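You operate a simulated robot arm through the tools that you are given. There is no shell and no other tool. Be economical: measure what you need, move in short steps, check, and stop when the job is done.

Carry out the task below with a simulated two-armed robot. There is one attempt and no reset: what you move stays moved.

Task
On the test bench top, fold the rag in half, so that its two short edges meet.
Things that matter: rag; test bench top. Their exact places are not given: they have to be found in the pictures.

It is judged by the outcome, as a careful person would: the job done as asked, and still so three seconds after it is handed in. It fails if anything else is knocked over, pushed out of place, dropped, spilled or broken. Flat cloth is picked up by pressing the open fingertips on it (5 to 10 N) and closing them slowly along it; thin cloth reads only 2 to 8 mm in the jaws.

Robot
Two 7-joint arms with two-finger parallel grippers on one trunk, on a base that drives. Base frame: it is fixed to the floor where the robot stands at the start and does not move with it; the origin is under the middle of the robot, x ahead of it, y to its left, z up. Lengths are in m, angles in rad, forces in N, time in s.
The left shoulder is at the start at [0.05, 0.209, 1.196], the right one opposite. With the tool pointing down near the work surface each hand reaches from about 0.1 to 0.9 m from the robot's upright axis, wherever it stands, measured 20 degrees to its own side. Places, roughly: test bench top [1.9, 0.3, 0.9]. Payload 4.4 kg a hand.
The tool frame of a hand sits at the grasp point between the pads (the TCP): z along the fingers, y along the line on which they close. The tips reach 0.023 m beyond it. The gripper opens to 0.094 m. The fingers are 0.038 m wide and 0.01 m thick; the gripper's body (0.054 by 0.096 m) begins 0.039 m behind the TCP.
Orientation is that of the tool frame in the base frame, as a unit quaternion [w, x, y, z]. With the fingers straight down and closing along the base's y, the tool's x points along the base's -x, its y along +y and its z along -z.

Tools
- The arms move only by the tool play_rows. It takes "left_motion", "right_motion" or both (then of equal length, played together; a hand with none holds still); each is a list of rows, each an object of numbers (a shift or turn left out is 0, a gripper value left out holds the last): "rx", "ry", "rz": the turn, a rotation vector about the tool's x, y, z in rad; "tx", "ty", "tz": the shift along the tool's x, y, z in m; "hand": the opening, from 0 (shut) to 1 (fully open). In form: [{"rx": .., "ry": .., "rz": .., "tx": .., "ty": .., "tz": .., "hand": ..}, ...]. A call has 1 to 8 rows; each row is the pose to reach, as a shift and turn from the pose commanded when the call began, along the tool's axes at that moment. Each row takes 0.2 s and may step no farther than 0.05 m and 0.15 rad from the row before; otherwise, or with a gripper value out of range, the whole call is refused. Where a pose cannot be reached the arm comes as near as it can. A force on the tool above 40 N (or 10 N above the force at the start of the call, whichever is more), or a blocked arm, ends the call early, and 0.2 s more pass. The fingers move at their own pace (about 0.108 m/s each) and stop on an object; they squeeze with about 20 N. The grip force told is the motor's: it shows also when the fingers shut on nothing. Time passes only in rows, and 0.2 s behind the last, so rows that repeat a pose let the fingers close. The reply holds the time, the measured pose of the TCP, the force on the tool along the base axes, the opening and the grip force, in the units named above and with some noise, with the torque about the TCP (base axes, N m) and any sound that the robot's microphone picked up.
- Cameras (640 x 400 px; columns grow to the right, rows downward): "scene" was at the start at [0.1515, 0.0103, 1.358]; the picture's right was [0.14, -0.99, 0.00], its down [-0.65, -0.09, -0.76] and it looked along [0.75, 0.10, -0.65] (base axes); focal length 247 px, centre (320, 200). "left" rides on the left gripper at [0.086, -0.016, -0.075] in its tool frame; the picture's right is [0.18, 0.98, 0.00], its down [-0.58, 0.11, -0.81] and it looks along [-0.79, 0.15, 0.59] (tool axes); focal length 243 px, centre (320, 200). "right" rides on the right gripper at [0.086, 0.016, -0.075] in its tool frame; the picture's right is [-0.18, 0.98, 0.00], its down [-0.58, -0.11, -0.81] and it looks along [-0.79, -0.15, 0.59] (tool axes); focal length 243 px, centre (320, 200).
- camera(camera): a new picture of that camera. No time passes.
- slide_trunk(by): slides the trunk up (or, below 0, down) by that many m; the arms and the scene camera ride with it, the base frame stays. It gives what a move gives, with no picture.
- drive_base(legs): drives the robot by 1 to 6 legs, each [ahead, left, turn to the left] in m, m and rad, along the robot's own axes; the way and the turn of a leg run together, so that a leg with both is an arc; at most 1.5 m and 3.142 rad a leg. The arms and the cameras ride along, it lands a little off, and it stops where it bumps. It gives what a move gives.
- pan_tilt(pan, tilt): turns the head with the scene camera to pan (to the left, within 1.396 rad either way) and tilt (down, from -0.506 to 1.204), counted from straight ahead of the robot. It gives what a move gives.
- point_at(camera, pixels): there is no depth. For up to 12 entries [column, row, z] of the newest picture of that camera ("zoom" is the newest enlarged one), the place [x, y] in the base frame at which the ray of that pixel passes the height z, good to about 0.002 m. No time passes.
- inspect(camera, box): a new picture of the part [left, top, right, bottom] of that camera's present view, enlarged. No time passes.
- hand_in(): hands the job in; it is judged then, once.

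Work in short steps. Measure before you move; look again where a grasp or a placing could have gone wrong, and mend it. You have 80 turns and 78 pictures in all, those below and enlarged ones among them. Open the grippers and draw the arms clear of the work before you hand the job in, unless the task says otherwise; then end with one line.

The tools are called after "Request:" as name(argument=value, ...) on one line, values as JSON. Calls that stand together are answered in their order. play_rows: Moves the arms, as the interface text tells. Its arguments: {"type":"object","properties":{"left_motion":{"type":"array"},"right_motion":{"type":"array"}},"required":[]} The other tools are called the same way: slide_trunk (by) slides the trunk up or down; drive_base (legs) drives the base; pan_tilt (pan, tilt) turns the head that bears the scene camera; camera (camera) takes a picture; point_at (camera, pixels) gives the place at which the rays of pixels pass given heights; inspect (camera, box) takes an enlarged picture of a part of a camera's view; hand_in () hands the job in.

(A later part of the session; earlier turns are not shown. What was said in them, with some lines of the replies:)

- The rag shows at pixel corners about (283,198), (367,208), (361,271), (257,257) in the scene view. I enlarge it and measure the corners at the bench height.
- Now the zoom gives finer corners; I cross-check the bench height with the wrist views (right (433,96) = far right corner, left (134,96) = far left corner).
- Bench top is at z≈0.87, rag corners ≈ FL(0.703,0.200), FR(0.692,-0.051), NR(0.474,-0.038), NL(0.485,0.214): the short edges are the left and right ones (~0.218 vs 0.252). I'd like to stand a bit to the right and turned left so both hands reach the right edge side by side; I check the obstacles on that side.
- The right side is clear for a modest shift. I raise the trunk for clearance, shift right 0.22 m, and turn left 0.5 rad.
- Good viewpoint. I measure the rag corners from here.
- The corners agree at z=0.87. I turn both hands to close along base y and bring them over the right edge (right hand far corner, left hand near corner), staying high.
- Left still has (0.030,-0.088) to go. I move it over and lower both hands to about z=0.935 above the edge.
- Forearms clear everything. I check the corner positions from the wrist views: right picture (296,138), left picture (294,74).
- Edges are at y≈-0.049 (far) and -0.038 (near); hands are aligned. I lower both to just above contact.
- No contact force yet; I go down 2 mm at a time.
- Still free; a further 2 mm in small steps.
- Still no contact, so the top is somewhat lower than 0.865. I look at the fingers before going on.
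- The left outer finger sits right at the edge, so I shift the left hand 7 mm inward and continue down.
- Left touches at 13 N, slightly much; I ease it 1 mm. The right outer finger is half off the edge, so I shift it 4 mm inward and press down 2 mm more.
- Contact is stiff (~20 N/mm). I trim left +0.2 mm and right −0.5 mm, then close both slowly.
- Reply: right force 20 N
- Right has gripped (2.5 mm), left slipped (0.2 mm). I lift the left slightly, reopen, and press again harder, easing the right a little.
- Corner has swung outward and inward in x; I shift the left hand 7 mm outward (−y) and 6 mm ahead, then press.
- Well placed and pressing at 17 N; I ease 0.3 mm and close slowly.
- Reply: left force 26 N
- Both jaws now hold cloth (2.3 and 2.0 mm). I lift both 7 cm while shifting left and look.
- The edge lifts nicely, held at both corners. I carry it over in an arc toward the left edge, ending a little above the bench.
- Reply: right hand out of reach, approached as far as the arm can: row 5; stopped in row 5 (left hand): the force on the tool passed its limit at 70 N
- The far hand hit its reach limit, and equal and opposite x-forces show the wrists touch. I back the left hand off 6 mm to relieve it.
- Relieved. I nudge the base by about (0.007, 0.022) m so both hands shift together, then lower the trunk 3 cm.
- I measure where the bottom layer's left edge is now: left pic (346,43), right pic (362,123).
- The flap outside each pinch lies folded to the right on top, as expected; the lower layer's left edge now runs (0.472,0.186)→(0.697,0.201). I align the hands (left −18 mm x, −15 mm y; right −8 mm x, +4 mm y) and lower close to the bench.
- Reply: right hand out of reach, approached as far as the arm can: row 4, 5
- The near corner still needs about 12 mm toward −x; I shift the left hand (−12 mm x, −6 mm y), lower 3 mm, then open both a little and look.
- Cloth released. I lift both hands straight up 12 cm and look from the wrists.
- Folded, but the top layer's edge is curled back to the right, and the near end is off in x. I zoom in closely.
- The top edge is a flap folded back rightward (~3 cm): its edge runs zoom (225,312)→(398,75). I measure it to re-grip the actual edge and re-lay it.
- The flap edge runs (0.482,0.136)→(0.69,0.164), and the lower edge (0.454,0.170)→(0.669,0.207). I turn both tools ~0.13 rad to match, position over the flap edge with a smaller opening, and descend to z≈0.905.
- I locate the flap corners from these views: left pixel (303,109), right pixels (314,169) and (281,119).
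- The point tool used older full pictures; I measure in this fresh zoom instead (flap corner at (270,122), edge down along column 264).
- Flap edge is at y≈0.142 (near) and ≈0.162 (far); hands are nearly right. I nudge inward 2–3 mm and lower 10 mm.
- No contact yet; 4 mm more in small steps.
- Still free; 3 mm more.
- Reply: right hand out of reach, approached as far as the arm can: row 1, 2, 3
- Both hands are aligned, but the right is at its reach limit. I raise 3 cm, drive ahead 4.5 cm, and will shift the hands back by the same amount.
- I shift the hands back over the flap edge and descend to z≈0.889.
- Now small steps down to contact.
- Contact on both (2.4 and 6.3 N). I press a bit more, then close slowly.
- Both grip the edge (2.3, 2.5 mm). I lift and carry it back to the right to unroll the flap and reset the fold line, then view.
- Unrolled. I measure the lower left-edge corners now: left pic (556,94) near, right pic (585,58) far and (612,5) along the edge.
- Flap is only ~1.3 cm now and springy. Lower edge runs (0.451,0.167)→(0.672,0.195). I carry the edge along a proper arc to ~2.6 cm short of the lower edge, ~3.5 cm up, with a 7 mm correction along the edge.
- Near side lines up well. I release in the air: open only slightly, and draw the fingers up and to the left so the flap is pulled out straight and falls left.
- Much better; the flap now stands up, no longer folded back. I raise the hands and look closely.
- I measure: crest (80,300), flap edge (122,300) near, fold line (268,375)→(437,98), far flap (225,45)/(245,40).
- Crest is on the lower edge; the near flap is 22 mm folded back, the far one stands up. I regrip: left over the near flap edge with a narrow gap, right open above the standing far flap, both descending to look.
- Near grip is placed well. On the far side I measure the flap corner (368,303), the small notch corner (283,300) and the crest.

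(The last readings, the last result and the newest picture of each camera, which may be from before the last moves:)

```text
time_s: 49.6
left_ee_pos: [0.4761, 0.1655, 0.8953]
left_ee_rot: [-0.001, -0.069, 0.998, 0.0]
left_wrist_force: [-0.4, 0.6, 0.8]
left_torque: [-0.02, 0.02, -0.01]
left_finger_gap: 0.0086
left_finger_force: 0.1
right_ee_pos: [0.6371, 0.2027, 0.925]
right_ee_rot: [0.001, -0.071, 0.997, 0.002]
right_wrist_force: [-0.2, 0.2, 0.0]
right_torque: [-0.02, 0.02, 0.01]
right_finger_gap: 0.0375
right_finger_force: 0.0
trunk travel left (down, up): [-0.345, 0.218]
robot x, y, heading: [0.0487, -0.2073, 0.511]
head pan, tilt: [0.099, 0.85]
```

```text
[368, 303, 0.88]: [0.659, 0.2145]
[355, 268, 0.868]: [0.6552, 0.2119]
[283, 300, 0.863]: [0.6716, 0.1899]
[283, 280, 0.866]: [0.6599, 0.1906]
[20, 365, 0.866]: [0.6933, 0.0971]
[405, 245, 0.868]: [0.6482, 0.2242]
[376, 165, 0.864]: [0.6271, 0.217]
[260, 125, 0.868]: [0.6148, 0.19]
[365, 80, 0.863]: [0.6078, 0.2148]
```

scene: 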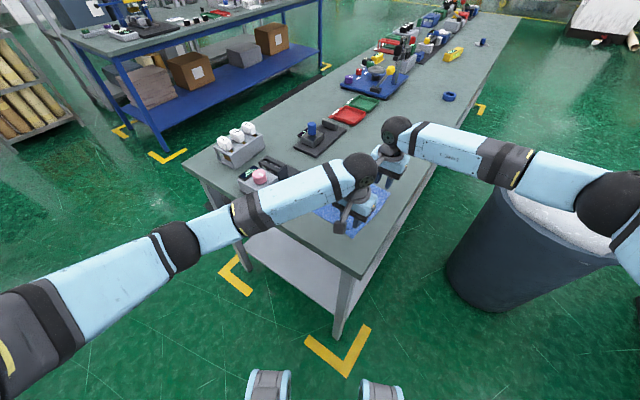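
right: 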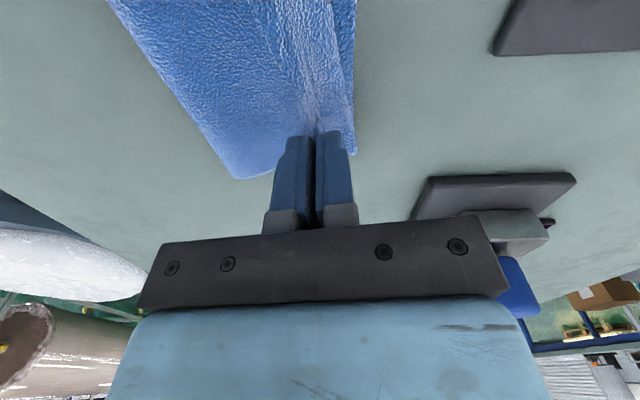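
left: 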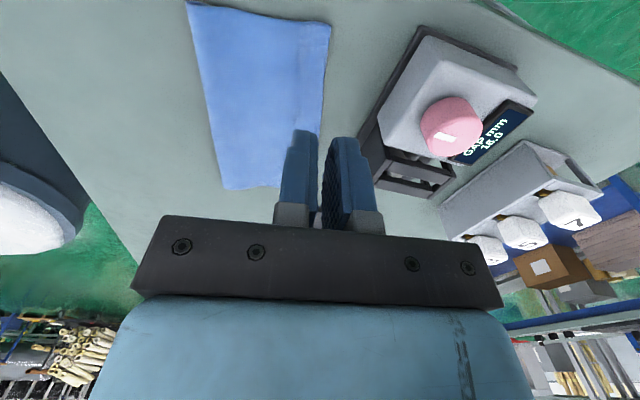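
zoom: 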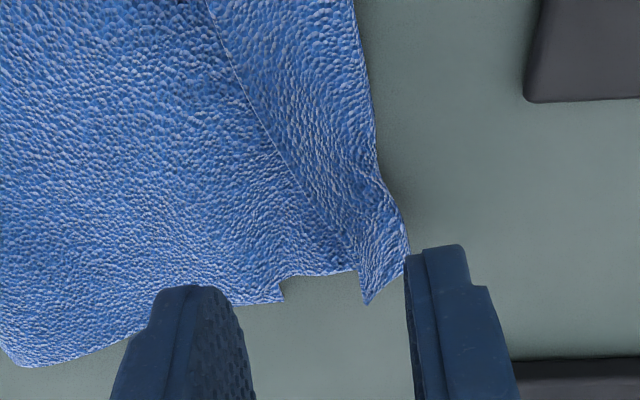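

Lower far corner is (0.672,0.190), while the top far corner is at ~(0.657,0.213), so the far end overshoots and the near end falls short. I fix them one at a time: right hand up out of the way, left hand down onto the near flap edge.

Request:
play_rows(right_motion=[{"tz": -0.04}, {"tz": -0.08}, {"tz": -0.12}, {"tz": -0.12}], left_motion=[{"tz": 0.004, "ty": 0.002}, {"tz": 0.007, "ty": 0.002}, {"tz": 0.008, "ty": 0.002}, {"tz": 0.008, "ty": 0.002}])

```text
time_s: 50.6
left_ee_pos: [0.4749, 0.166, 0.8889]
left_ee_rot: [-0.001, -0.069, 0.998, 0.0]
left_wrist_force: [-0.1, 0.1, -0.3]
left_torque: [0.02, -0.03, -0.03]
left_finger_gap: 0.0084
left_finger_force: 0.0
right_ee_pos: [0.6369, 0.2022, 1.046]
right_ee_rot: [0.002, -0.07, 0.998, 0.002]
right_wrist_force: [-0.3, -0.1, -0.9]
right_torque: [-0.02, 0.0, -0.02]
right_finger_gap: 0.0376
right_finger_force: 0.1
trunk travel left (down, up): [-0.345, 0.218]
robot x, y, heading: [0.0477, -0.2081, 0.512]
head pan, tilt: [0.099, 0.85]
```

Request:
play_rows(left_motion=[{"tz": 0.0015}, {"tz": 0.0025}, {"tz": 0.003}, {"tz": 0.003}])

```text
time_s: 51.6
left_ee_pos: [0.4739, 0.1663, 0.8865]
left_ee_rot: [-0.001, -0.069, 0.998, 0.0]
left_wrist_force: [-0.1, 0.6, 1.2]
left_torque: [-0.02, 0.04, -0.02]
left_finger_gap: 0.0087
left_finger_force: 0.0
right_ee_pos: [0.6366, 0.2026, 1.0478]
right_ee_rot: [0.001, -0.07, 0.998, 0.002]
right_wrist_force: [1.3, 0.1, 1.1]
right_torque: [0.01, 0.0, 0.02]
right_finger_gap: 0.0377
right_finger_force: 0.0
trunk travel left (down, up): [-0.345, 0.218]
robot x, y, heading: [0.0437, -0.2064, 0.514]
head pan, tilt: [0.099, 0.85]
```

Nearly in contact; 0.8 mm more, then close slowly.

Request:
play_rows(left_motion=[{"tz": 0.0008}, {"tz": 0.001}, {"tz": 0.001, "hand": 0.07}, {"tz": 0.001, "hand": 0.05}, {"tz": 0.001, "hand": 0.03}, {"tz": 0.001, "hand": 0.01}, {"tz": 0.001, "hand": 0.0}])

Request:
inspect(camera="left", box=[240, 80, 400, 180])

```text
time_s: 53.2
left_ee_pos: [0.4751, 0.1666, 0.8867]
left_ee_rot: [0.0, -0.069, 0.998, 0.0]
left_wrist_force: [0.1, 0.0, 7.3]
left_torque: [-0.02, 0.03, 0.01]
left_finger_gap: 0.0
left_finger_force: 20.0
right_ee_pos: [0.6365, 0.2019, 1.0471]
right_ee_rot: [0.002, -0.07, 0.998, 0.003]
right_wrist_force: [-0.7, 0.1, -0.1]
right_torque: [-0.02, 0.0, 0.0]
right_finger_gap: 0.0375
right_finger_force: 0.0
trunk travel left (down, up): [-0.345, 0.218]
robot x, y, heading: [0.046, -0.2111, 0.511]
head pan, tilt: [0.099, 0.85]
```

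```text
4.00 times, centred on (320, 130) of left
```

zoom: 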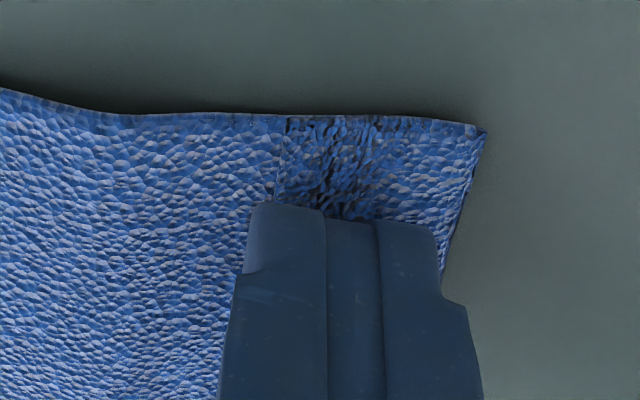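

Missed: too little ridge. As the closed fingertips are pressing the flap at 7 N, I try stroking it leftward to unroll it.

Request:
play_rows(left_motion=[{"ty": 0.006, "tx": 0.002}, {"ty": 0.012, "tx": 0.004}, {"ty": 0.018, "tx": 0.006}, {"ty": 0.024, "tx": 0.008}, {"ty": 0.03, "tx": 0.01}, {"ty": 0.036, "tx": 0.01}])

Request:
inspect(camera="left", box=[200, 60, 440, 210])

```text
time_s: 54.6
left_ee_pos: [0.4609, 0.2015, 0.8855]
left_ee_rot: [-0.001, -0.069, 0.998, 0.001]
left_wrist_force: [0.3, -1.1, 4.6]
left_torque: [-0.03, 0.02, 0.03]
left_finger_gap: 0.0
left_finger_force: 20.1
right_ee_pos: [0.6377, 0.2023, 1.048]
right_ee_rot: [0.002, -0.071, 0.997, 0.002]
right_wrist_force: [-0.2, 0.6, 0.1]
right_torque: [0.02, 0.02, 0.01]
right_finger_gap: 0.0375
right_finger_force: 0.0
trunk travel left (down, up): [-0.345, 0.218]
robot x, y, heading: [0.0479, -0.2097, 0.517]
head pan, tilt: [0.099, 0.85]
```

```text
2.67 times, centred on (320, 135) of left
```

zoom: 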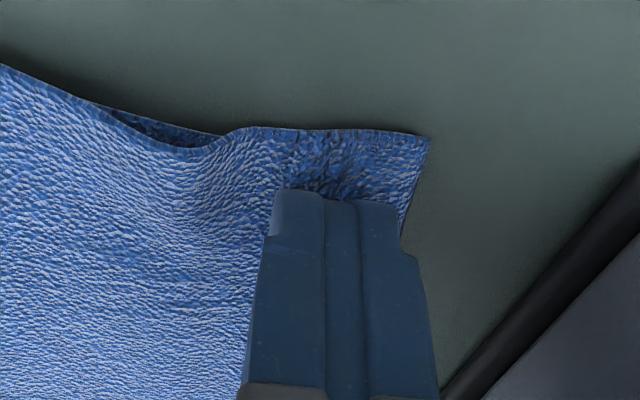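

The whole stack moved along, so I stroke it back the same way, then lift and look from above.

Request:
play_rows(left_motion=[{"ty": -0.006}, {"ty": -0.012, "tx": -0.002}, {"ty": -0.018, "tx": -0.004}, {"ty": -0.024, "tx": -0.006}, {"ty": -0.03, "tx": -0.008}, {"ty": -0.036, "tx": -0.01}, {"ty": -0.036, "tx": -0.01, "tz": -0.03}, {"ty": -0.036, "tx": -0.01, "tz": -0.08}])

Request:
play_rows(left_motion=[{"tz": -0.05}, {"tz": -0.1}])

Request:
inspect(camera="scene", box=[284, 164, 380, 240])

```text
time_s: 56.4
left_ee_pos: [0.4724, 0.1638, 0.9668]
left_ee_rot: [-0.001, -0.07, 0.998, 0.001]
left_wrist_force: [-0.7, 0.5, 0.1]
left_torque: [0.0, 0.01, -0.01]
left_finger_gap: 0.0003
left_finger_force: 20.5
right_ee_pos: [0.6359, 0.2022, 1.047]
right_ee_rot: [0.001, -0.07, 0.998, 0.002]
right_wrist_force: [-0.2, 0.0, -0.2]
right_torque: [0.02, 0.02, 0.0]
right_finger_gap: 0.0373
right_finger_force: 0.2
trunk travel left (down, up): [-0.345, 0.218]
robot x, y, heading: [0.0501, -0.21, 0.508]
head pan, tilt: [0.099, 0.85]
```

```text
time_s: 57.0
left_ee_pos: [0.472, 0.1698, 1.0694]
left_ee_rot: [-0.001, -0.069, 0.998, 0.0]
left_wrist_force: [0.6, -0.4, -0.2]
left_torque: [-0.04, 0.01, -0.02]
left_finger_gap: 0.0001
left_finger_force: 19.9
right_ee_pos: [0.6374, 0.202, 1.0472]
right_ee_rot: [0.001, -0.071, 0.998, 0.002]
right_wrist_force: [-0.5, 0.6, 0.5]
right_torque: [-0.02, -0.01, -0.01]
right_finger_gap: 0.0376
right_finger_force: 0.1
trunk travel left (down, up): [-0.345, 0.218]
robot x, y, heading: [0.048, -0.209, 0.513]
head pan, tilt: [0.099, 0.85]
```

```text
5.26 times, centred on (332, 202) of scene
```

zoom: 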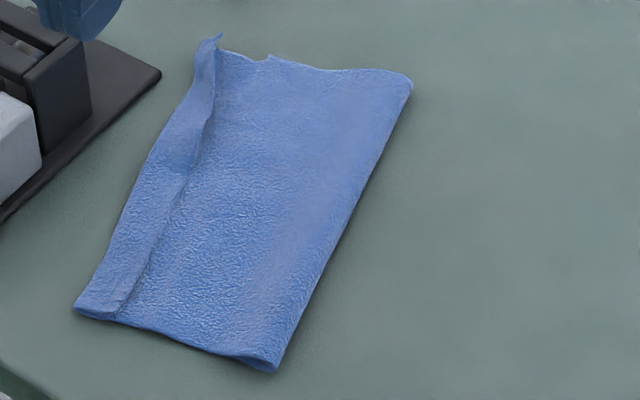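

The stack came back almost unchanged, slightly turned. I measure the key points again.

Request:
point_at(camera="zoom", pixels=[[75, 308, 0.865], [115, 320, 0.868], [275, 371, 0.866], [411, 84, 0.866], [218, 38, 0.885], [213, 115, 0.87], [180, 185, 0.87], [265, 62, 0.864], [195, 85, 0.865], [140, 270, 0.868]])

```text
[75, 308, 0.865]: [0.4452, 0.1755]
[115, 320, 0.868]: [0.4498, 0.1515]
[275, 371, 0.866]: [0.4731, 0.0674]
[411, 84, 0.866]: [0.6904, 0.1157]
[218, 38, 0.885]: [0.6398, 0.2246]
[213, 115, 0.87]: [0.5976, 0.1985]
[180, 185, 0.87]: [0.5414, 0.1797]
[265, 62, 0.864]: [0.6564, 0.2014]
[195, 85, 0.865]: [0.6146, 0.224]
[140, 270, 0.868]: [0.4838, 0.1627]
```

Near end: the top's real edge is ~2.3 cm short; far end overshoots ~2 cm. Pinching along the edge direction lets me catch the very edge, so I turn the left tool by 1.73 rad (camera to the right side) while high.

Request:
play_rows(left_motion=[{"rz": -0.145, "hand": 0.32}, {"rz": -0.29}, {"rz": -0.435}, {"rz": -0.58}, {"rz": -0.725}, {"rz": -0.87, "ty": -0.006}, {"rz": -1.015, "ty": -0.012}, {"rz": -1.15, "ty": -0.012}])

Request:
play_rows(left_motion=[{"rz": -0.145}, {"rz": -0.29}, {"rz": -0.435}, {"rz": -0.58}, {"rz": -0.58}])

```text
time_s: 58.8
left_ee_pos: [0.4761, 0.1553, 1.0646]
left_ee_rot: [0.0, -0.602, 0.799, 0.001]
left_wrist_force: [-0.6, 0.3, 0.7]
left_torque: [0.01, 0.04, -0.03]
left_finger_gap: 0.0299
left_finger_force: 0.0
right_ee_pos: [0.638, 0.2014, 1.0463]
right_ee_rot: [0.001, -0.07, 0.998, 0.003]
right_wrist_force: [-0.3, 0.0, 0.1]
right_torque: [-0.03, 0.01, -0.01]
right_finger_gap: 0.0377
right_finger_force: 0.1
trunk travel left (down, up): [-0.345, 0.218]
robot x, y, heading: [0.0512, -0.2101, 0.514]
head pan, tilt: [0.099, 0.85]
```

```text
time_s: 60.0
left_ee_pos: [0.4763, 0.1552, 1.0649]
left_ee_rot: [0.001, 0.805, -0.594, -0.001]
left_wrist_force: [-0.2, 0.5, 0.7]
left_torque: [-0.01, -0.01, -0.02]
left_finger_gap: 0.03
left_finger_force: 0.1
right_ee_pos: [0.6371, 0.2013, 1.0456]
right_ee_rot: [0.002, -0.07, 0.998, 0.003]
right_wrist_force: [-0.4, -0.1, 0.2]
right_torque: [-0.02, 0.0, 0.04]
right_finger_gap: 0.0375
right_finger_force: 0.0
trunk travel left (down, up): [-0.345, 0.218]
robot x, y, heading: [0.0463, -0.2125, 0.508]
head pan, tilt: [0.099, 0.85]
```

Rotation fine. I move the right hand away (back −y and up) and lower the left to z≈0.90.

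Request:
play_rows(right_motion=[{"tz": -0.03, "tx": -0.02}, {"tz": -0.05, "tx": -0.04, "ty": -0.03}, {"tz": -0.05, "tx": -0.05, "ty": -0.06}, {"tz": -0.05, "tx": -0.05, "ty": -0.09}, {"tz": -0.05, "tx": -0.05, "ty": -0.11}, {"tz": -0.05, "tx": -0.05, "ty": -0.11}, {"tz": -0.05, "tx": -0.05, "ty": -0.11}, {"tz": -0.05, "tx": -0.05, "ty": -0.11}], left_motion=[{}, {}, {"tz": 0.03}, {"tz": 0.07}, {"tz": 0.11}, {"tz": 0.14}, {"tz": 0.165}, {"tz": 0.165}])

Request:
inspect(camera="left", box=[200, 40, 440, 190])

```text
time_s: 61.8
left_ee_pos: [0.4766, 0.1521, 0.8982]
left_ee_rot: [0.0, 0.804, -0.594, -0.001]
left_wrist_force: [-0.3, -0.2, 0.5]
left_torque: [-0.04, -0.01, -0.03]
left_finger_gap: 0.0299
left_finger_force: 0.1
right_ee_pos: [0.7029, 0.0995, 1.0958]
right_ee_rot: [0.002, -0.07, 0.998, 0.003]
right_wrist_force: [0.0, 0.1, -0.5]
right_torque: [-0.02, 0.02, -0.02]
right_finger_gap: 0.0373
right_finger_force: 0.1
trunk travel left (down, up): [-0.345, 0.218]
robot x, y, heading: [0.0521, -0.2093, 0.511]
head pan, tilt: [0.099, 0.85]
```

```text
2.67 times, centred on (320, 115) of left
```

zoom: 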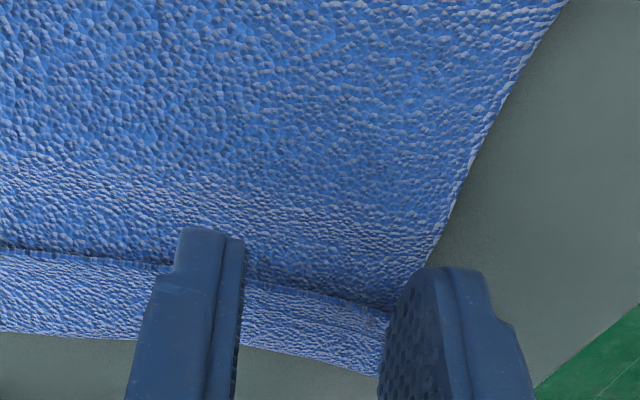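

The flap edge runs zoom (250,287)→(388,316). I measure it relative to the TCP.

Request:
point_at(camera="zoom", pixels=[[250, 287, 0.868], [330, 299, 0.868], [386, 317, 0.868], [380, 375, 0.866], [260, 350, 0.866]])

```text
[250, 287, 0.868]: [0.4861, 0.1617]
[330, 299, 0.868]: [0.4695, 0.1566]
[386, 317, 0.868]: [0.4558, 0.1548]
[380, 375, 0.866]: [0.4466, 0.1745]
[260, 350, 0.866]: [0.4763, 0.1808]
```

I shift the left hand by (0.0055, 0.003) so both fingers straddle the edge, and lower to near contact.

Request:
play_rows(left_motion=[{"ty": -0.006, "tx": -0.0012}, {"ty": -0.006, "tx": -0.0012, "tz": 0.005}, {"ty": -0.006, "tx": -0.0012, "tz": 0.009}, {"ty": -0.006, "tx": -0.0012, "tz": 0.011}, {"ty": -0.006, "tx": -0.0012, "tz": 0.011}])

```text
time_s: 63.0
left_ee_pos: [0.4803, 0.1561, 0.8884]
left_ee_rot: [0.0, 0.804, -0.595, -0.001]
left_wrist_force: [-0.2, 0.1, 0.5]
left_torque: [-0.04, -0.04, -0.02]
left_finger_gap: 0.0298
left_finger_force: 0.0
right_ee_pos: [0.7037, 0.0992, 1.0951]
right_ee_rot: [0.002, -0.071, 0.997, 0.003]
right_wrist_force: [-0.3, -0.1, 0.8]
right_torque: [-0.02, 0.0, 0.01]
right_finger_gap: 0.0377
right_finger_force: 0.0
trunk travel left (down, up): [-0.345, 0.218]
robot x, y, heading: [0.0466, -0.2138, 0.509]
head pan, tilt: [0.099, 0.85]
```

Request:
play_rows(left_motion=[{"tz": 0.001}, {"tz": 0.002}, {"tz": 0.0025}, {"tz": 0.0025}])

```text
time_s: 64.0
left_ee_pos: [0.4816, 0.1568, 0.8884]
left_ee_rot: [0.001, 0.804, -0.594, -0.001]
left_wrist_force: [-0.4, 0.0, -0.2]
left_torque: [0.01, 0.03, 0.05]
left_finger_gap: 0.03
left_finger_force: 0.2
right_ee_pos: [0.7029, 0.0997, 1.0965]
right_ee_rot: [0.002, -0.071, 0.997, 0.003]
right_wrist_force: [0.0, 1.0, -0.3]
right_torque: [0.02, 0.02, 0.03]
right_finger_gap: 0.0378
right_finger_force: 0.1
trunk travel left (down, up): [-0.345, 0.218]
robot x, y, heading: [0.0473, -0.2096, 0.514]
head pan, tilt: [0.099, 0.85]
```

Request:
play_rows(left_motion=[{"tz": 0.001}, {"tz": 0.0015}, {"tz": 0.002}, {"tz": 0.002}])

```text
time_s: 65.0
left_ee_pos: [0.4821, 0.1571, 0.886]
left_ee_rot: [0.0, 0.804, -0.595, 0.0]
left_wrist_force: [1.0, -1.5, 4.1]
left_torque: [-0.01, 0.06, -0.02]
left_finger_gap: 0.0302
left_finger_force: 0.1
right_ee_pos: [0.7029, 0.1006, 1.0966]
right_ee_rot: [0.001, -0.071, 0.997, 0.003]
right_wrist_force: [-0.4, 0.1, -0.4]
right_torque: [0.02, 0.0, 0.01]
right_finger_gap: 0.0378
right_finger_force: 0.1
trunk travel left (down, up): [-0.345, 0.218]
robot x, y, heading: [0.0434, -0.2112, 0.51]
head pan, tilt: [0.099, 0.85]
```

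Contact at 4 N. A further 0.3 mm, then close slowly.

Request:
play_rows(left_motion=[{"tz": 0.0003, "hand": 0.28}, {"tz": 0.0003, "hand": 0.24}, {"tz": 0.0003, "hand": 0.2}, {"tz": 0.0003, "hand": 0.16}, {"tz": 0.0003, "hand": 0.12}, {"tz": 0.0003, "hand": 0.08}, {"tz": 0.0003, "hand": 0.03}, {"tz": 0.0003, "hand": 0.0}])

Request:
inspect(camera="left", box=[200, 40, 440, 190])

```text
time_s: 66.8
left_ee_pos: [0.4814, 0.1582, 0.8864]
left_ee_rot: [0.0, 0.804, -0.595, 0.0]
left_wrist_force: [-0.3, -0.7, 12.5]
left_torque: [0.08, 0.09, -0.01]
left_finger_gap: 0.0079
left_finger_force: 19.6
right_ee_pos: [0.7024, 0.1003, 1.0972]
right_ee_rot: [0.003, -0.071, 0.997, 0.003]
right_wrist_force: [-0.1, -0.1, -0.4]
right_torque: [0.01, 0.02, 0.01]
right_finger_gap: 0.0379
right_finger_force: 0.0
trunk travel left (down, up): [-0.345, 0.218]
robot x, y, heading: [0.0487, -0.2137, 0.515]
head pan, tilt: [0.099, 0.85]
```

```text
2.67 times, centred on (320, 115) of left
```

zoom: 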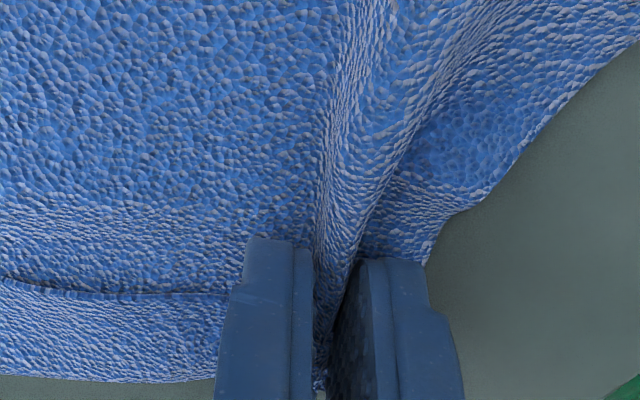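

The pinch took both the flap and the top layer (7.9 mm), which won't unroll it. Better: grip the top layer just right of the flap with both hands, lift so the strip with the flap dangles straight, then lay it edge-first. I release, rise and turn back.

Request:
play_rows(left_motion=[{"hand": 0.32}, {"hand": 0.32}, {"tz": -0.02}, {"tz": -0.06}, {"tz": -0.1}, {"tz": -0.14, "rz": 0.14}, {"tz": -0.16, "rz": 0.28}, {"tz": -0.16, "rz": 0.42}])

Request:
play_rows(left_motion=[{"rz": 0.145}, {"rz": 0.29}, {"rz": 0.435}, {"rz": 0.58}, {"rz": 0.725}, {"rz": 0.87}, {"rz": 1.015}, {"rz": 1.16}])

Request:
inspect(camera="scene", box=[284, 164, 380, 240])

```text
time_s: 68.6
left_ee_pos: [0.4815, 0.1555, 1.0448]
left_ee_rot: [0.0, -0.662, 0.749, 0.0]
left_wrist_force: [0.8, -0.4, 0.3]
left_torque: [-0.01, 0.01, 0.01]
left_finger_gap: 0.0301
left_finger_force: 0.2
right_ee_pos: [0.7038, 0.1002, 1.0967]
right_ee_rot: [0.002, -0.07, 0.998, 0.003]
right_wrist_force: [0.3, 0.2, 0.5]
right_torque: [-0.03, -0.02, -0.02]
right_finger_gap: 0.0379
right_finger_force: 0.1
trunk travel left (down, up): [-0.345, 0.218]
robot x, y, heading: [0.0453, -0.2082, 0.517]
head pan, tilt: [0.099, 0.85]
```

```text
time_s: 70.4
left_ee_pos: [0.4826, 0.1584, 1.0458]
left_ee_rot: [0.0, -0.142, 0.99, -0.001]
left_wrist_force: [-0.6, -0.3, -0.2]
left_torque: [-0.04, -0.01, -0.03]
left_finger_gap: 0.03
left_finger_force: 0.1
right_ee_pos: [0.7033, 0.0997, 1.0961]
right_ee_rot: [0.002, -0.07, 0.998, 0.002]
right_wrist_force: [-0.2, 0.6, 0.0]
right_torque: [-0.02, -0.02, -0.01]
right_finger_gap: 0.0375
right_finger_force: 0.1
trunk travel left (down, up): [-0.345, 0.218]
robot x, y, heading: [0.0452, -0.2081, 0.513]
head pan, tilt: [0.099, 0.85]
```

```text
5.26 times, centred on (332, 202) of scene
```

zoom: 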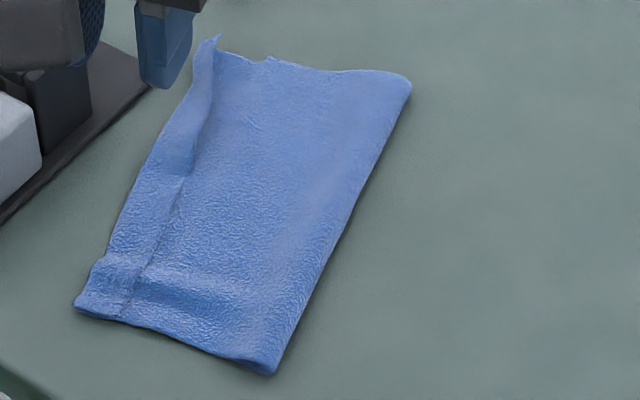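

Points are as before. I bring both hands to just right of the flap (left to (0.476,0.134), right to (0.648,0.182)), opening 25 mm, and down to z≈0.893.

Request:
play_rows(left_motion=[{"tx": 0.0129, "ty": -0.0207, "hand": 0.27}, {"tx": 0.0129, "ty": -0.0207}, {"tx": 0.0129, "ty": -0.0207, "tz": 0.02}, {"tx": 0.0129, "ty": -0.0207, "tz": 0.05}, {"tx": 0.0129, "ty": -0.0207, "tz": 0.085}, {"tx": 0.0129, "ty": -0.0207, "tz": 0.12}, {"tx": 0.0129, "ty": -0.0207, "tz": 0.145}, {"tx": 0.0129, "ty": -0.0207, "tz": 0.15}], right_motion=[{"tx": 0.018, "ty": 0.04, "rz": -0.07, "hand": 0.27}, {"tx": 0.0434, "ty": 0.08, "rz": -0.14}, {"tx": 0.0434, "ty": 0.0889, "rz": -0.14, "tz": 0.035}, {"tx": 0.0434, "ty": 0.0889, "rz": -0.14, "tz": 0.08}, {"tx": 0.0434, "ty": 0.0889, "rz": -0.14, "tz": 0.125}, {"tx": 0.0434, "ty": 0.0889, "rz": -0.14, "tz": 0.165}, {"tx": 0.0434, "ty": 0.0889, "rz": -0.14, "tz": 0.195}, {"tx": 0.0434, "ty": 0.0889, "rz": -0.14, "tz": 0.2}])

Request:
inspect(camera="right", box=[200, 40, 440, 190])

```text
time_s: 72.2
left_ee_pos: [0.4788, 0.1331, 0.8962]
left_ee_rot: [-0.001, -0.143, 0.99, 0.001]
left_wrist_force: [-0.2, 0.2, -0.4]
left_torque: [-0.03, -0.02, -0.01]
left_finger_gap: 0.0255
left_finger_force: 0.0
right_ee_pos: [0.6523, 0.1818, 0.8969]
right_ee_rot: [0.002, -0.14, 0.99, 0.002]
right_wrist_force: [-0.1, -0.4, 0.0]
right_torque: [0.01, 0.0, 0.01]
right_finger_gap: 0.0255
right_finger_force: 0.1
trunk travel left (down, up): [-0.345, 0.218]
robot x, y, heading: [0.0493, -0.2061, 0.512]
head pan, tilt: [0.099, 0.85]
```

```text
2.67 times, centred on (320, 115) of right
```

zoom: 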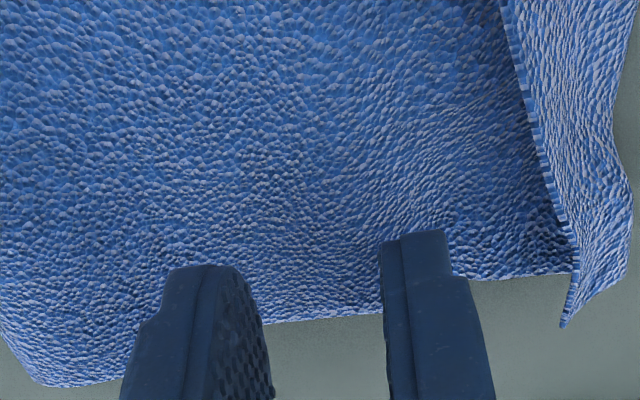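

Right is fine but near the far outline; I shift it 8 mm inward and 8 mm toward the flap, the left 4 mm toward −x, and lower both.

Request:
play_rows(left_motion=[{"tx": 0.004}, {"tx": 0.004, "tz": 0.005}, {"tx": 0.004, "tz": 0.0085}, {"tx": 0.004, "tz": 0.01}, {"tx": 0.004, "tz": 0.01}], right_motion=[{"tx": 0.008, "ty": 0.008}, {"tx": 0.008, "ty": 0.008, "tz": 0.005}, {"tx": 0.008, "ty": 0.008, "tz": 0.008}, {"tx": 0.008, "ty": 0.008, "tz": 0.009}, {"tx": 0.008, "ty": 0.008, "tz": 0.009}])

```text
time_s: 73.4
left_ee_pos: [0.4712, 0.1331, 0.8855]
left_ee_rot: [-0.001, -0.143, 0.99, 0.001]
left_wrist_force: [0.7, -0.2, 1.9]
left_torque: [0.01, -0.01, -0.02]
left_finger_gap: 0.0253
left_finger_force: 0.0
right_ee_pos: [0.6407, 0.1871, 0.8878]
right_ee_rot: [0.003, -0.14, 0.99, 0.002]
right_wrist_force: [-1.2, -0.8, 0.8]
right_torque: [-0.02, 0.0, 0.02]
right_finger_gap: 0.0254
right_finger_force: 0.1
trunk travel left (down, up): [-0.345, 0.218]
robot x, y, heading: [0.0485, -0.2096, 0.51]
head pan, tilt: [0.099, 0.85]
```

Left has just touched; I lower the right 2 mm and left 0.3 mm more.

Request:
play_rows(left_motion=[{"tz": 0.0003}, {"tz": 0.0003}, {"tz": 0.0003}, {"tz": 0.0003}], right_motion=[{"tz": 0.001}, {"tz": 0.0015}, {"tz": 0.002}, {"tz": 0.002}])

```text
time_s: 74.4
left_ee_pos: [0.4735, 0.1343, 0.8859]
left_ee_rot: [-0.001, -0.144, 0.99, 0.0]
left_wrist_force: [-0.2, 0.9, 2.9]
left_torque: [0.0, -0.01, 0.0]
left_finger_gap: 0.0257
left_finger_force: 0.1
right_ee_pos: [0.6407, 0.1868, 0.8848]
right_ee_rot: [0.002, -0.14, 0.99, 0.002]
right_wrist_force: [0.4, -0.1, 1.7]
right_torque: [-0.01, -0.03, 0.02]
right_finger_gap: 0.0256
right_finger_force: 0.7
trunk travel left (down, up): [-0.345, 0.218]
robot x, y, heading: [0.0484, -0.2117, 0.514]
head pan, tilt: [0.099, 0.85]
```

Light contact on both. I press ~0.5 mm more and close slowly.

Request:
play_rows(left_motion=[{"tz": 0.0004}, {"tz": 0.0004, "hand": 0.23}, {"tz": 0.0004, "hand": 0.19}, {"tz": 0.0004, "hand": 0.15}, {"tz": 0.0004, "hand": 0.11}, {"tz": 0.0004, "hand": 0.07}, {"tz": 0.0004, "hand": 0.03}, {"tz": 0.0004, "hand": 0.0}], right_motion=[{"tz": 0.0005}, {"tz": 0.0005, "hand": 0.23}, {"tz": 0.0005, "hand": 0.19}, {"tz": 0.0005, "hand": 0.15}, {"tz": 0.0005, "hand": 0.11}, {"tz": 0.0005, "hand": 0.07}, {"tz": 0.0005, "hand": 0.03}, {"tz": 0.0005, "hand": 0.0}])

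```text
time_s: 76.2
left_ee_pos: [0.4716, 0.1328, 0.8858]
left_ee_rot: [0.0, -0.143, 0.99, 0.0]
left_wrist_force: [1.1, -0.1, 4.2]
left_torque: [-0.05, -0.01, 0.02]
left_finger_gap: 0.0023
left_finger_force: 20.3
right_ee_pos: [0.6386, 0.1882, 0.8856]
right_ee_rot: [0.002, -0.14, 0.99, 0.003]
right_wrist_force: [0.4, -0.4, 3.8]
right_torque: [-0.03, -0.02, -0.05]
right_finger_gap: 0.0024
right_finger_force: 19.5
trunk travel left (down, up): [-0.345, 0.218]
robot x, y, heading: [0.0506, -0.2109, 0.511]
head pan, tilt: [0.099, 0.85]
```

Both hold the top layer (2.3 mm). I lift 8.5 cm while drifting right so the strip with the flap dangles free.

Request:
play_rows(left_motion=[{"tz": -0.02, "ty": -0.005}, {"tz": -0.04, "ty": -0.015}, {"tz": -0.06, "ty": -0.03}, {"tz": -0.08, "ty": -0.045}, {"tz": -0.088, "ty": -0.055}, {"tz": -0.088, "ty": -0.055}, {"tz": -0.088, "ty": -0.055}], right_motion=[{"tz": -0.02, "ty": -0.005}, {"tz": -0.04, "ty": -0.015}, {"tz": -0.06, "ty": -0.03}, {"tz": -0.08, "ty": -0.045}, {"tz": -0.088, "ty": -0.055}, {"tz": -0.088, "ty": -0.055}, {"tz": -0.088, "ty": -0.055}])

Request:
inspect(camera="left", box=[160, 30, 480, 230])

```text
time_s: 77.8
left_ee_pos: [0.4871, 0.0809, 0.9728]
left_ee_rot: [-0.001, -0.144, 0.99, -0.001]
left_wrist_force: [-0.8, 0.3, 0.0]
left_torque: [0.0, 0.0, -0.02]
left_finger_gap: 0.0022
left_finger_force: 20.0
right_ee_pos: [0.6561, 0.1359, 0.9736]
right_ee_rot: [0.002, -0.14, 0.99, 0.002]
right_wrist_force: [0.5, -1.2, -0.4]
right_torque: [-0.04, 0.05, -0.02]
right_finger_gap: 0.0024
right_finger_force: 19.6
trunk travel left (down, up): [-0.345, 0.218]
robot x, y, heading: [0.0479, -0.2104, 0.509]
head pan, tilt: [0.099, 0.85]
```

```text
2.00 times, centred on (320, 130) of left
```

zoom: 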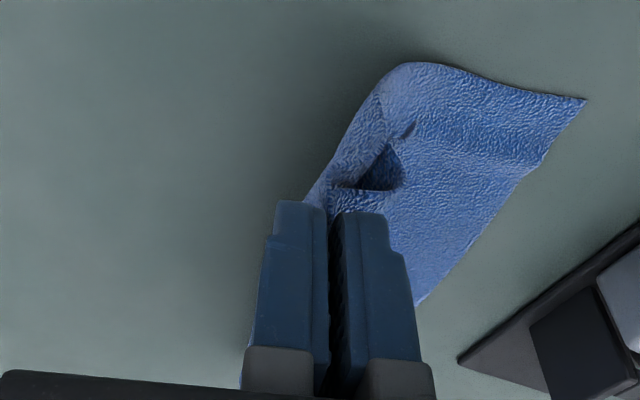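

I zoom in to read the dangling strip.

Request:
inspect(camera="left", box=[280, 50, 400, 150])

Request:
point_at(camera="zoom", pixels=[[320, 200, 0.862]])

```text
4.00 times, centred on (340, 100) of left
```

zoom: 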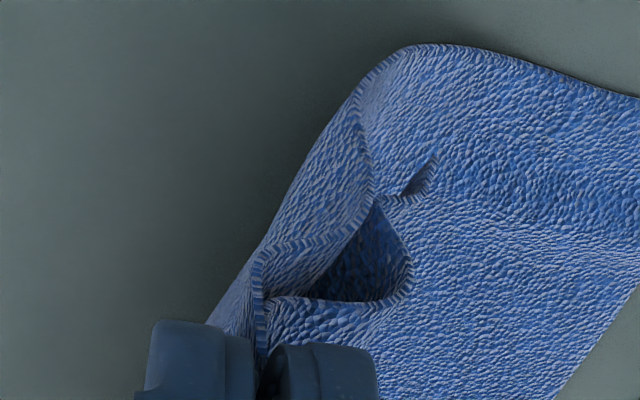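

```text
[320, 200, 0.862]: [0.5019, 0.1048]
```

The strip hangs from the jaw with its edge touching down, tip bent left: good. I measure where the tip is compared with the lower edge.

Request:
point_at(camera="zoom", pixels=[[435, 160, 0.868], [410, 275, 0.9], [390, 200, 0.868], [640, 290, 0.862], [555, 398, 0.862], [400, 45, 0.866]])

```text
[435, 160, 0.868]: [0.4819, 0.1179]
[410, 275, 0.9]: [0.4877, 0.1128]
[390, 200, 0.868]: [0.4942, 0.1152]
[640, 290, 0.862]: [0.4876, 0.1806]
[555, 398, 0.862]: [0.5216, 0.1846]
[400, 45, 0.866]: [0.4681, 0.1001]
```

Near tip is ~6 cm short of the lower edge and ~2.5 cm off along it; far is less. I raise, shift both hands left (left 5.5 cm, right 3.8 cm, with the edgewise correction), then lower while drifting back right so the edge plants first and the strip lays out.

Request:
play_rows(left_motion=[{"tz": -0.02}, {"tz": -0.028, "ty": 0.03, "tx": 0.008}, {"tz": -0.028, "ty": 0.058, "tx": 0.0157}, {"tz": -0.028, "ty": 0.058, "tx": 0.0157}, {"tz": 0.0, "ty": 0.054, "tx": 0.0165}, {"tz": 0.03, "ty": 0.048, "tx": 0.0175}, {"tz": 0.055, "ty": 0.041, "tx": 0.0185}, {"tz": 0.068, "ty": 0.0355, "tx": 0.0193}], right_motion=[{"tz": -0.02}, {"tz": -0.028, "ty": 0.02, "tx": 0.006}, {"tz": -0.028, "ty": 0.04, "tx": 0.0118}, {"tz": -0.028, "ty": 0.04, "tx": 0.0118}, {"tz": 0.0, "ty": 0.035, "tx": 0.0125}, {"tz": 0.03, "ty": 0.029, "tx": 0.0135}, {"tz": 0.055, "ty": 0.022, "tx": 0.0145}, {"tz": 0.068, "ty": 0.0176, "tx": 0.0154}])

Request:
inspect(camera="left", box=[200, 40, 440, 190])

```text
time_s: 79.6
left_ee_pos: [0.4576, 0.1096, 0.9048]
left_ee_rot: [-0.001, -0.144, 0.99, 0.0]
left_wrist_force: [2.3, -0.3, -0.3]
left_torque: [0.03, 0.01, 0.0]
left_finger_gap: 0.0023
left_finger_force: 19.8
right_ee_pos: [0.6343, 0.1473, 0.9035]
right_ee_rot: [0.002, -0.14, 0.99, 0.004]
right_wrist_force: [-2.1, -0.9, 0.8]
right_torque: [-0.03, 0.07, 0.0]
right_finger_gap: 0.0026
right_finger_force: 20.3
trunk travel left (down, up): [-0.345, 0.218]
robot x, y, heading: [0.0449, -0.2078, 0.51]
head pan, tilt: [0.099, 0.85]
```

```text
2.67 times, centred on (320, 115) of left
```

zoom: 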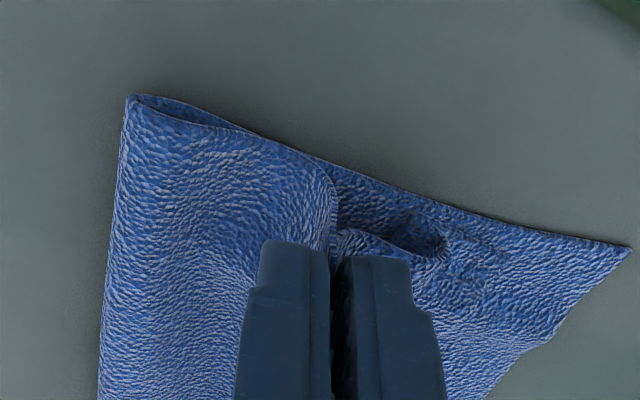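

The lower near corner is at zoom (630,248); the strip's end shows near (505,248). I measure those.

Request:
point_at(camera="zoom", pixels=[[630, 248, 0.862], [445, 245, 0.868], [505, 248, 0.866], [410, 212, 0.866], [545, 345, 0.862], [130, 97, 0.866]])

Request:
inspect(camera="left", box=[310, 100, 406, 160])

```text
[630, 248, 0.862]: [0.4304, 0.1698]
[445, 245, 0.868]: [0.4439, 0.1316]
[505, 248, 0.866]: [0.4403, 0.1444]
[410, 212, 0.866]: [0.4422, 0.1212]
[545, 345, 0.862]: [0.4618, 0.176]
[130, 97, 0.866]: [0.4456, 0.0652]
```

```text
6.67 times, centred on (358, 130) of left
```

zoom: 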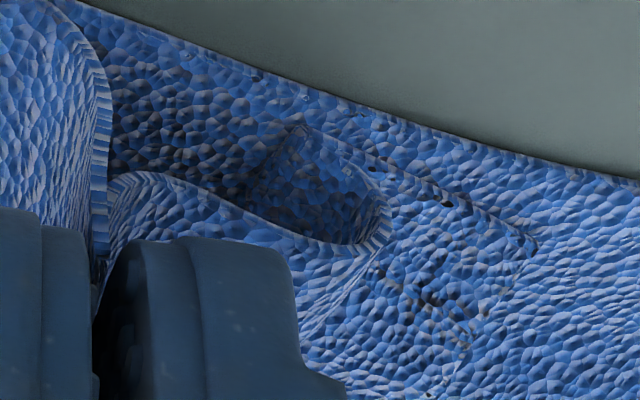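

The edge lies flat pointing left but 2.5 cm short, with an S of slack behind it. I raise 3.8 cm, move 2.8 cm left, let the edge touch, then lower while drawing right to straighten the S.

Request:
play_rows(left_motion=[{"tz": -0.015}, {"tz": -0.035, "ty": 0.014, "tx": -0.002}, {"tz": -0.04, "ty": 0.03, "tx": -0.004}, {"tz": -0.04, "ty": 0.03, "tx": -0.004}, {"tz": -0.024, "ty": 0.03, "tx": -0.004}, {"tz": -0.012, "ty": 0.016, "tx": -0.002}, {"tz": -0.002, "ty": 0.005}, {"tz": 0.008, "ty": -0.004}], right_motion=[{"tz": -0.015}, {"tz": -0.035, "ty": 0.014, "tx": -0.002}, {"tz": -0.04, "ty": 0.03, "tx": -0.004}, {"tz": -0.04, "ty": 0.03, "tx": -0.004}, {"tz": -0.024, "ty": 0.03, "tx": -0.004}, {"tz": -0.012, "ty": 0.016, "tx": -0.002}, {"tz": -0.002, "ty": 0.005}, {"tz": 0.008, "ty": -0.004}])

Request:
inspect(camera="left", box=[200, 40, 440, 190])

```text
time_s: 81.4
left_ee_pos: [0.4595, 0.106, 0.895]
left_ee_rot: [-0.002, -0.144, 0.99, 0.001]
left_wrist_force: [2.7, 0.2, 0.6]
left_torque: [0.01, -0.03, 0.01]
left_finger_gap: 0.0023
left_finger_force: 19.3
right_ee_pos: [0.6362, 0.1433, 0.8946]
right_ee_rot: [0.001, -0.139, 0.99, 0.003]
right_wrist_force: [-2.7, 0.3, -0.8]
right_torque: [-0.01, 0.07, -0.03]
right_finger_gap: 0.0025
right_finger_force: 19.8
trunk travel left (down, up): [-0.345, 0.218]
robot x, y, heading: [0.0478, -0.2084, 0.512]
head pan, tilt: [0.099, 0.85]
```

```text
2.67 times, centred on (320, 115) of left
```

zoom: 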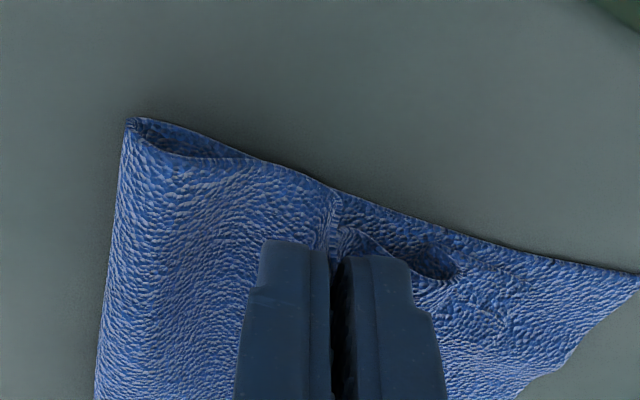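

The S remains. I measure the strip end (~(525,278)) and the lower corner (~(640,272)) before drawing it out.

Request:
point_at(camera="zoom", pixels=[[525, 278, 0.866], [640, 272, 0.862], [455, 270, 0.868], [565, 355, 0.862], [130, 120, 0.866], [500, 260, 0.866]])

```text
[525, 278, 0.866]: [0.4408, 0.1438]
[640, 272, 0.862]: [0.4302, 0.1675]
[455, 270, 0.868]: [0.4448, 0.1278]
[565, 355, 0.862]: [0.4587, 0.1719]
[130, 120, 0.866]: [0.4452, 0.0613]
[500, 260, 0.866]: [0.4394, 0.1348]
```

The strip end is still ~3.7 cm left of the jaw, so it slid back with the S. I'll use a proper quarter-circle lay: raise high so it hangs straight, 5 cm further left, and come down until the edge touches.

Request:
play_rows(left_motion=[{"tz": -0.03, "ty": 0.012, "tx": -0.002}, {"tz": -0.065, "ty": 0.03, "tx": -0.005}, {"tz": -0.105, "ty": 0.05, "tx": -0.008}, {"tz": -0.105, "ty": 0.05, "tx": -0.008}, {"tz": -0.105, "ty": 0.05, "tx": -0.008}, {"tz": -0.08, "ty": 0.05, "tx": -0.008}, {"tz": -0.058, "ty": 0.05, "tx": -0.008}], right_motion=[{"tz": -0.03, "ty": 0.012, "tx": -0.002}, {"tz": -0.065, "ty": 0.03, "tx": -0.005}, {"tz": -0.105, "ty": 0.05, "tx": -0.008}, {"tz": -0.105, "ty": 0.05, "tx": -0.008}, {"tz": -0.105, "ty": 0.05, "tx": -0.008}, {"tz": -0.08, "ty": 0.05, "tx": -0.008}, {"tz": -0.058, "ty": 0.05, "tx": -0.008}])

Request:
play_rows(left_motion=[{"tz": 0.006, "ty": -0.015, "tx": 0.002}, {"tz": 0.016, "ty": -0.026, "tx": 0.004}, {"tz": 0.031, "ty": -0.034, "tx": 0.005}, {"tz": 0.046, "ty": -0.039, "tx": 0.006}, {"tz": 0.058, "ty": -0.042, "tx": 0.0065}, {"tz": 0.058, "ty": -0.042, "tx": 0.0065}], right_motion=[{"tz": 0.006, "ty": -0.015, "tx": 0.002}, {"tz": 0.016, "ty": -0.026, "tx": 0.004}, {"tz": 0.031, "ty": -0.034, "tx": 0.005}, {"tz": 0.046, "ty": -0.039, "tx": 0.006}, {"tz": 0.058, "ty": -0.042, "tx": 0.0065}, {"tz": 0.058, "ty": -0.042, "tx": 0.0065}])

Request:
inspect(camera="left", box=[220, 60, 412, 180])

```text
time_s: 83.0
left_ee_pos: [0.4538, 0.1548, 0.9526]
left_ee_rot: [-0.001, -0.144, 0.99, -0.001]
left_wrist_force: [2.6, -0.2, 0.2]
left_torque: [0.02, -0.05, -0.01]
left_finger_gap: 0.0021
left_finger_force: 19.9
right_ee_pos: [0.6287, 0.1923, 0.9539]
right_ee_rot: [0.003, -0.141, 0.99, 0.002]
right_wrist_force: [-2.0, -1.1, 0.9]
right_torque: [-0.06, 0.07, -0.04]
right_finger_gap: 0.0024
right_finger_force: 19.6
trunk travel left (down, up): [-0.345, 0.218]
robot x, y, heading: [0.0462, -0.2104, 0.514]
head pan, tilt: [0.099, 0.85]
```

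```text
time_s: 84.4
left_ee_pos: [0.4597, 0.1113, 0.8955]
left_ee_rot: [-0.001, -0.144, 0.99, 0.0]
left_wrist_force: [2.3, 0.1, -0.4]
left_torque: [0.02, -0.06, 0.01]
left_finger_gap: 0.0023
left_finger_force: 20.0
right_ee_pos: [0.6366, 0.1518, 0.8962]
right_ee_rot: [0.002, -0.14, 0.99, 0.002]
right_wrist_force: [-2.4, 0.0, -0.2]
right_torque: [0.02, 0.02, -0.07]
right_finger_gap: 0.0022
right_finger_force: 19.7
trunk travel left (down, up): [-0.345, 0.218]
robot x, y, heading: [0.0495, -0.2092, 0.509]
head pan, tilt: [0.099, 0.85]
```

```text
3.33 times, centred on (316, 120) of left
5 turns are left
```

zoom: 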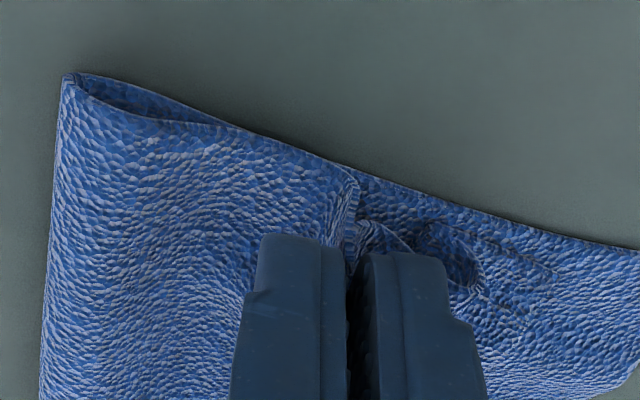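

Five turns remain. The edge lies flat pointing left and about 2 cm short, so I shift both hands 1.5 cm left, release, lift clear, and take a last picture.

Request:
play_rows(left_motion=[{"ty": 0.008, "tx": -0.001}, {"ty": 0.015, "tx": -0.002}, {"ty": 0.015, "tx": -0.002, "hand": 0.12}, {"ty": 0.015, "tx": -0.002, "hand": 0.25}, {"ty": 0.015, "tx": -0.002, "tz": -0.015}, {"ty": 0.015, "tx": -0.002, "tz": -0.05}, {"ty": 0.015, "tx": -0.002, "tz": -0.1}, {"ty": 0.015, "tx": -0.002, "tz": -0.15}], right_motion=[{"ty": 0.008, "tx": -0.001}, {"ty": 0.015, "tx": -0.002}, {"ty": 0.015, "tx": -0.002, "hand": 0.12}, {"ty": 0.015, "tx": -0.002, "hand": 0.25}, {"ty": 0.015, "tx": -0.002, "tz": -0.015}, {"ty": 0.015, "tx": -0.002, "tz": -0.05}, {"ty": 0.015, "tx": -0.002, "tz": -0.1}, {"ty": 0.015, "tx": -0.002, "tz": -0.15}])

Request:
inspect(camera="scene", box=[284, 164, 380, 240])

```text
time_s: 86.2
left_ee_pos: [0.4579, 0.128, 1.0454]
left_ee_rot: [-0.001, -0.143, 0.99, 0.001]
left_wrist_force: [0.1, 0.0, -0.5]
left_torque: [0.01, 0.0, 0.01]
left_finger_gap: 0.0237
left_finger_force: 0.1
right_ee_pos: [0.6315, 0.1669, 1.0503]
right_ee_rot: [0.003, -0.14, 0.99, 0.002]
right_wrist_force: [0.0, -0.4, -0.1]
right_torque: [-0.01, 0.0, -0.05]
right_finger_gap: 0.0235
right_finger_force: 0.0
trunk travel left (down, up): [-0.345, 0.218]
robot x, y, heading: [0.0448, -0.2106, 0.509]
head pan, tilt: [0.099, 0.85]
```

```text
5.26 times, centred on (332, 202) of scene
4 turns are left
```

zoom: 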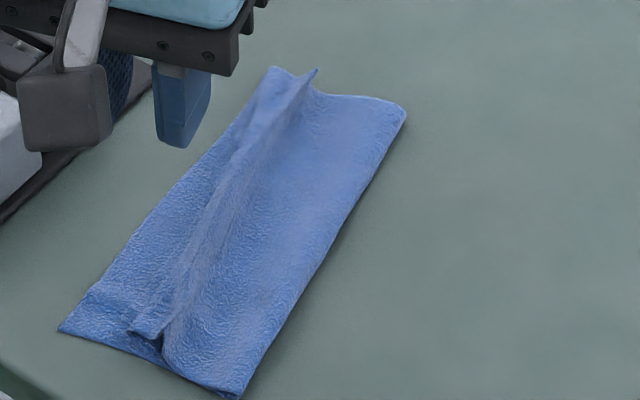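

The top edge now lies leftward near the lower edge, with a standing pleat along the middle. I measure pleat and edges from this picture.

Request:
point_at(camera="zoom", pixels=[[60, 330, 0.862], [88, 290, 0.866], [130, 332, 0.868], [165, 345, 0.866], [240, 392, 0.866], [405, 110, 0.866], [270, 68, 0.866], [315, 72, 0.88], [240, 190, 0.875], [200, 185, 0.866]])

```text
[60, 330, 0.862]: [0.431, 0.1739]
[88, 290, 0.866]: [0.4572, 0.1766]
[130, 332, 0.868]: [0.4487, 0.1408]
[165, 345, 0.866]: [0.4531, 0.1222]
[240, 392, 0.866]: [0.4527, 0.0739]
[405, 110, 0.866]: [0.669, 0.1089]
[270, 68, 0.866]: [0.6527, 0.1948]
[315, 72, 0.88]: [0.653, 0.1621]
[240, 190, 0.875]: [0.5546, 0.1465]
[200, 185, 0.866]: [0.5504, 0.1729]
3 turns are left
```

The lower edge runs (0.431,0.174)→(0.653,0.195) and the top edge appears close to it, with no pictures left to refine safely. I open the grippers, and draw the arms up and away.

Request:
play_rows(left_motion=[{"tz": -0.03}, {"tz": -0.06}, {"tz": -0.09, "hand": 0.9}, {"tz": -0.09, "tx": 0.03}, {"tz": -0.09, "tx": 0.06}, {"tz": -0.09, "tx": 0.09}, {"tz": -0.09, "tx": 0.12}, {"tz": -0.09, "tx": 0.12}], right_motion=[{"tz": -0.03}, {"tz": -0.06}, {"tz": -0.09, "hand": 0.9}, {"tz": -0.09, "ty": -0.04}, {"tz": -0.09, "ty": -0.08}, {"tz": -0.09, "ty": -0.12}, {"tz": -0.09, "ty": -0.16}, {"tz": -0.09, "ty": -0.2}])

```text
time_s: 88.0
left_ee_pos: [0.3409, 0.0907, 1.1383]
left_ee_rot: [-0.001, -0.144, 0.99, 0.001]
left_wrist_force: [-0.5, 0.1, -0.5]
left_torque: [0.0, 0.0, -0.01]
left_finger_gap: 0.0845
left_finger_force: 0.1
right_ee_pos: [0.6891, -0.0253, 1.1361]
right_ee_rot: [0.002, -0.14, 0.99, 0.002]
right_wrist_force: [-0.5, -0.1, -0.1]
right_torque: [0.0, 0.0, -0.01]
right_finger_gap: 0.0846
right_finger_force: 0.0
trunk travel left (down, up): [-0.345, 0.218]
robot x, y, heading: [0.0468, -0.2112, 0.515]
head pan, tilt: [0.099, 0.85]
2 turns are left
```

The arms are clear and the grippers open; I hand in.

Request:
hand_in()

```text
The job is handed in.
```

I folded the rag in half and handed it in, but the fold is not neat. The two short edges look close in the last picture, but I couldn't measure the gap, and a raised pleat runs along the top layer. I saw nothing else knocked or moved, the grippers are open and the arms are clear.
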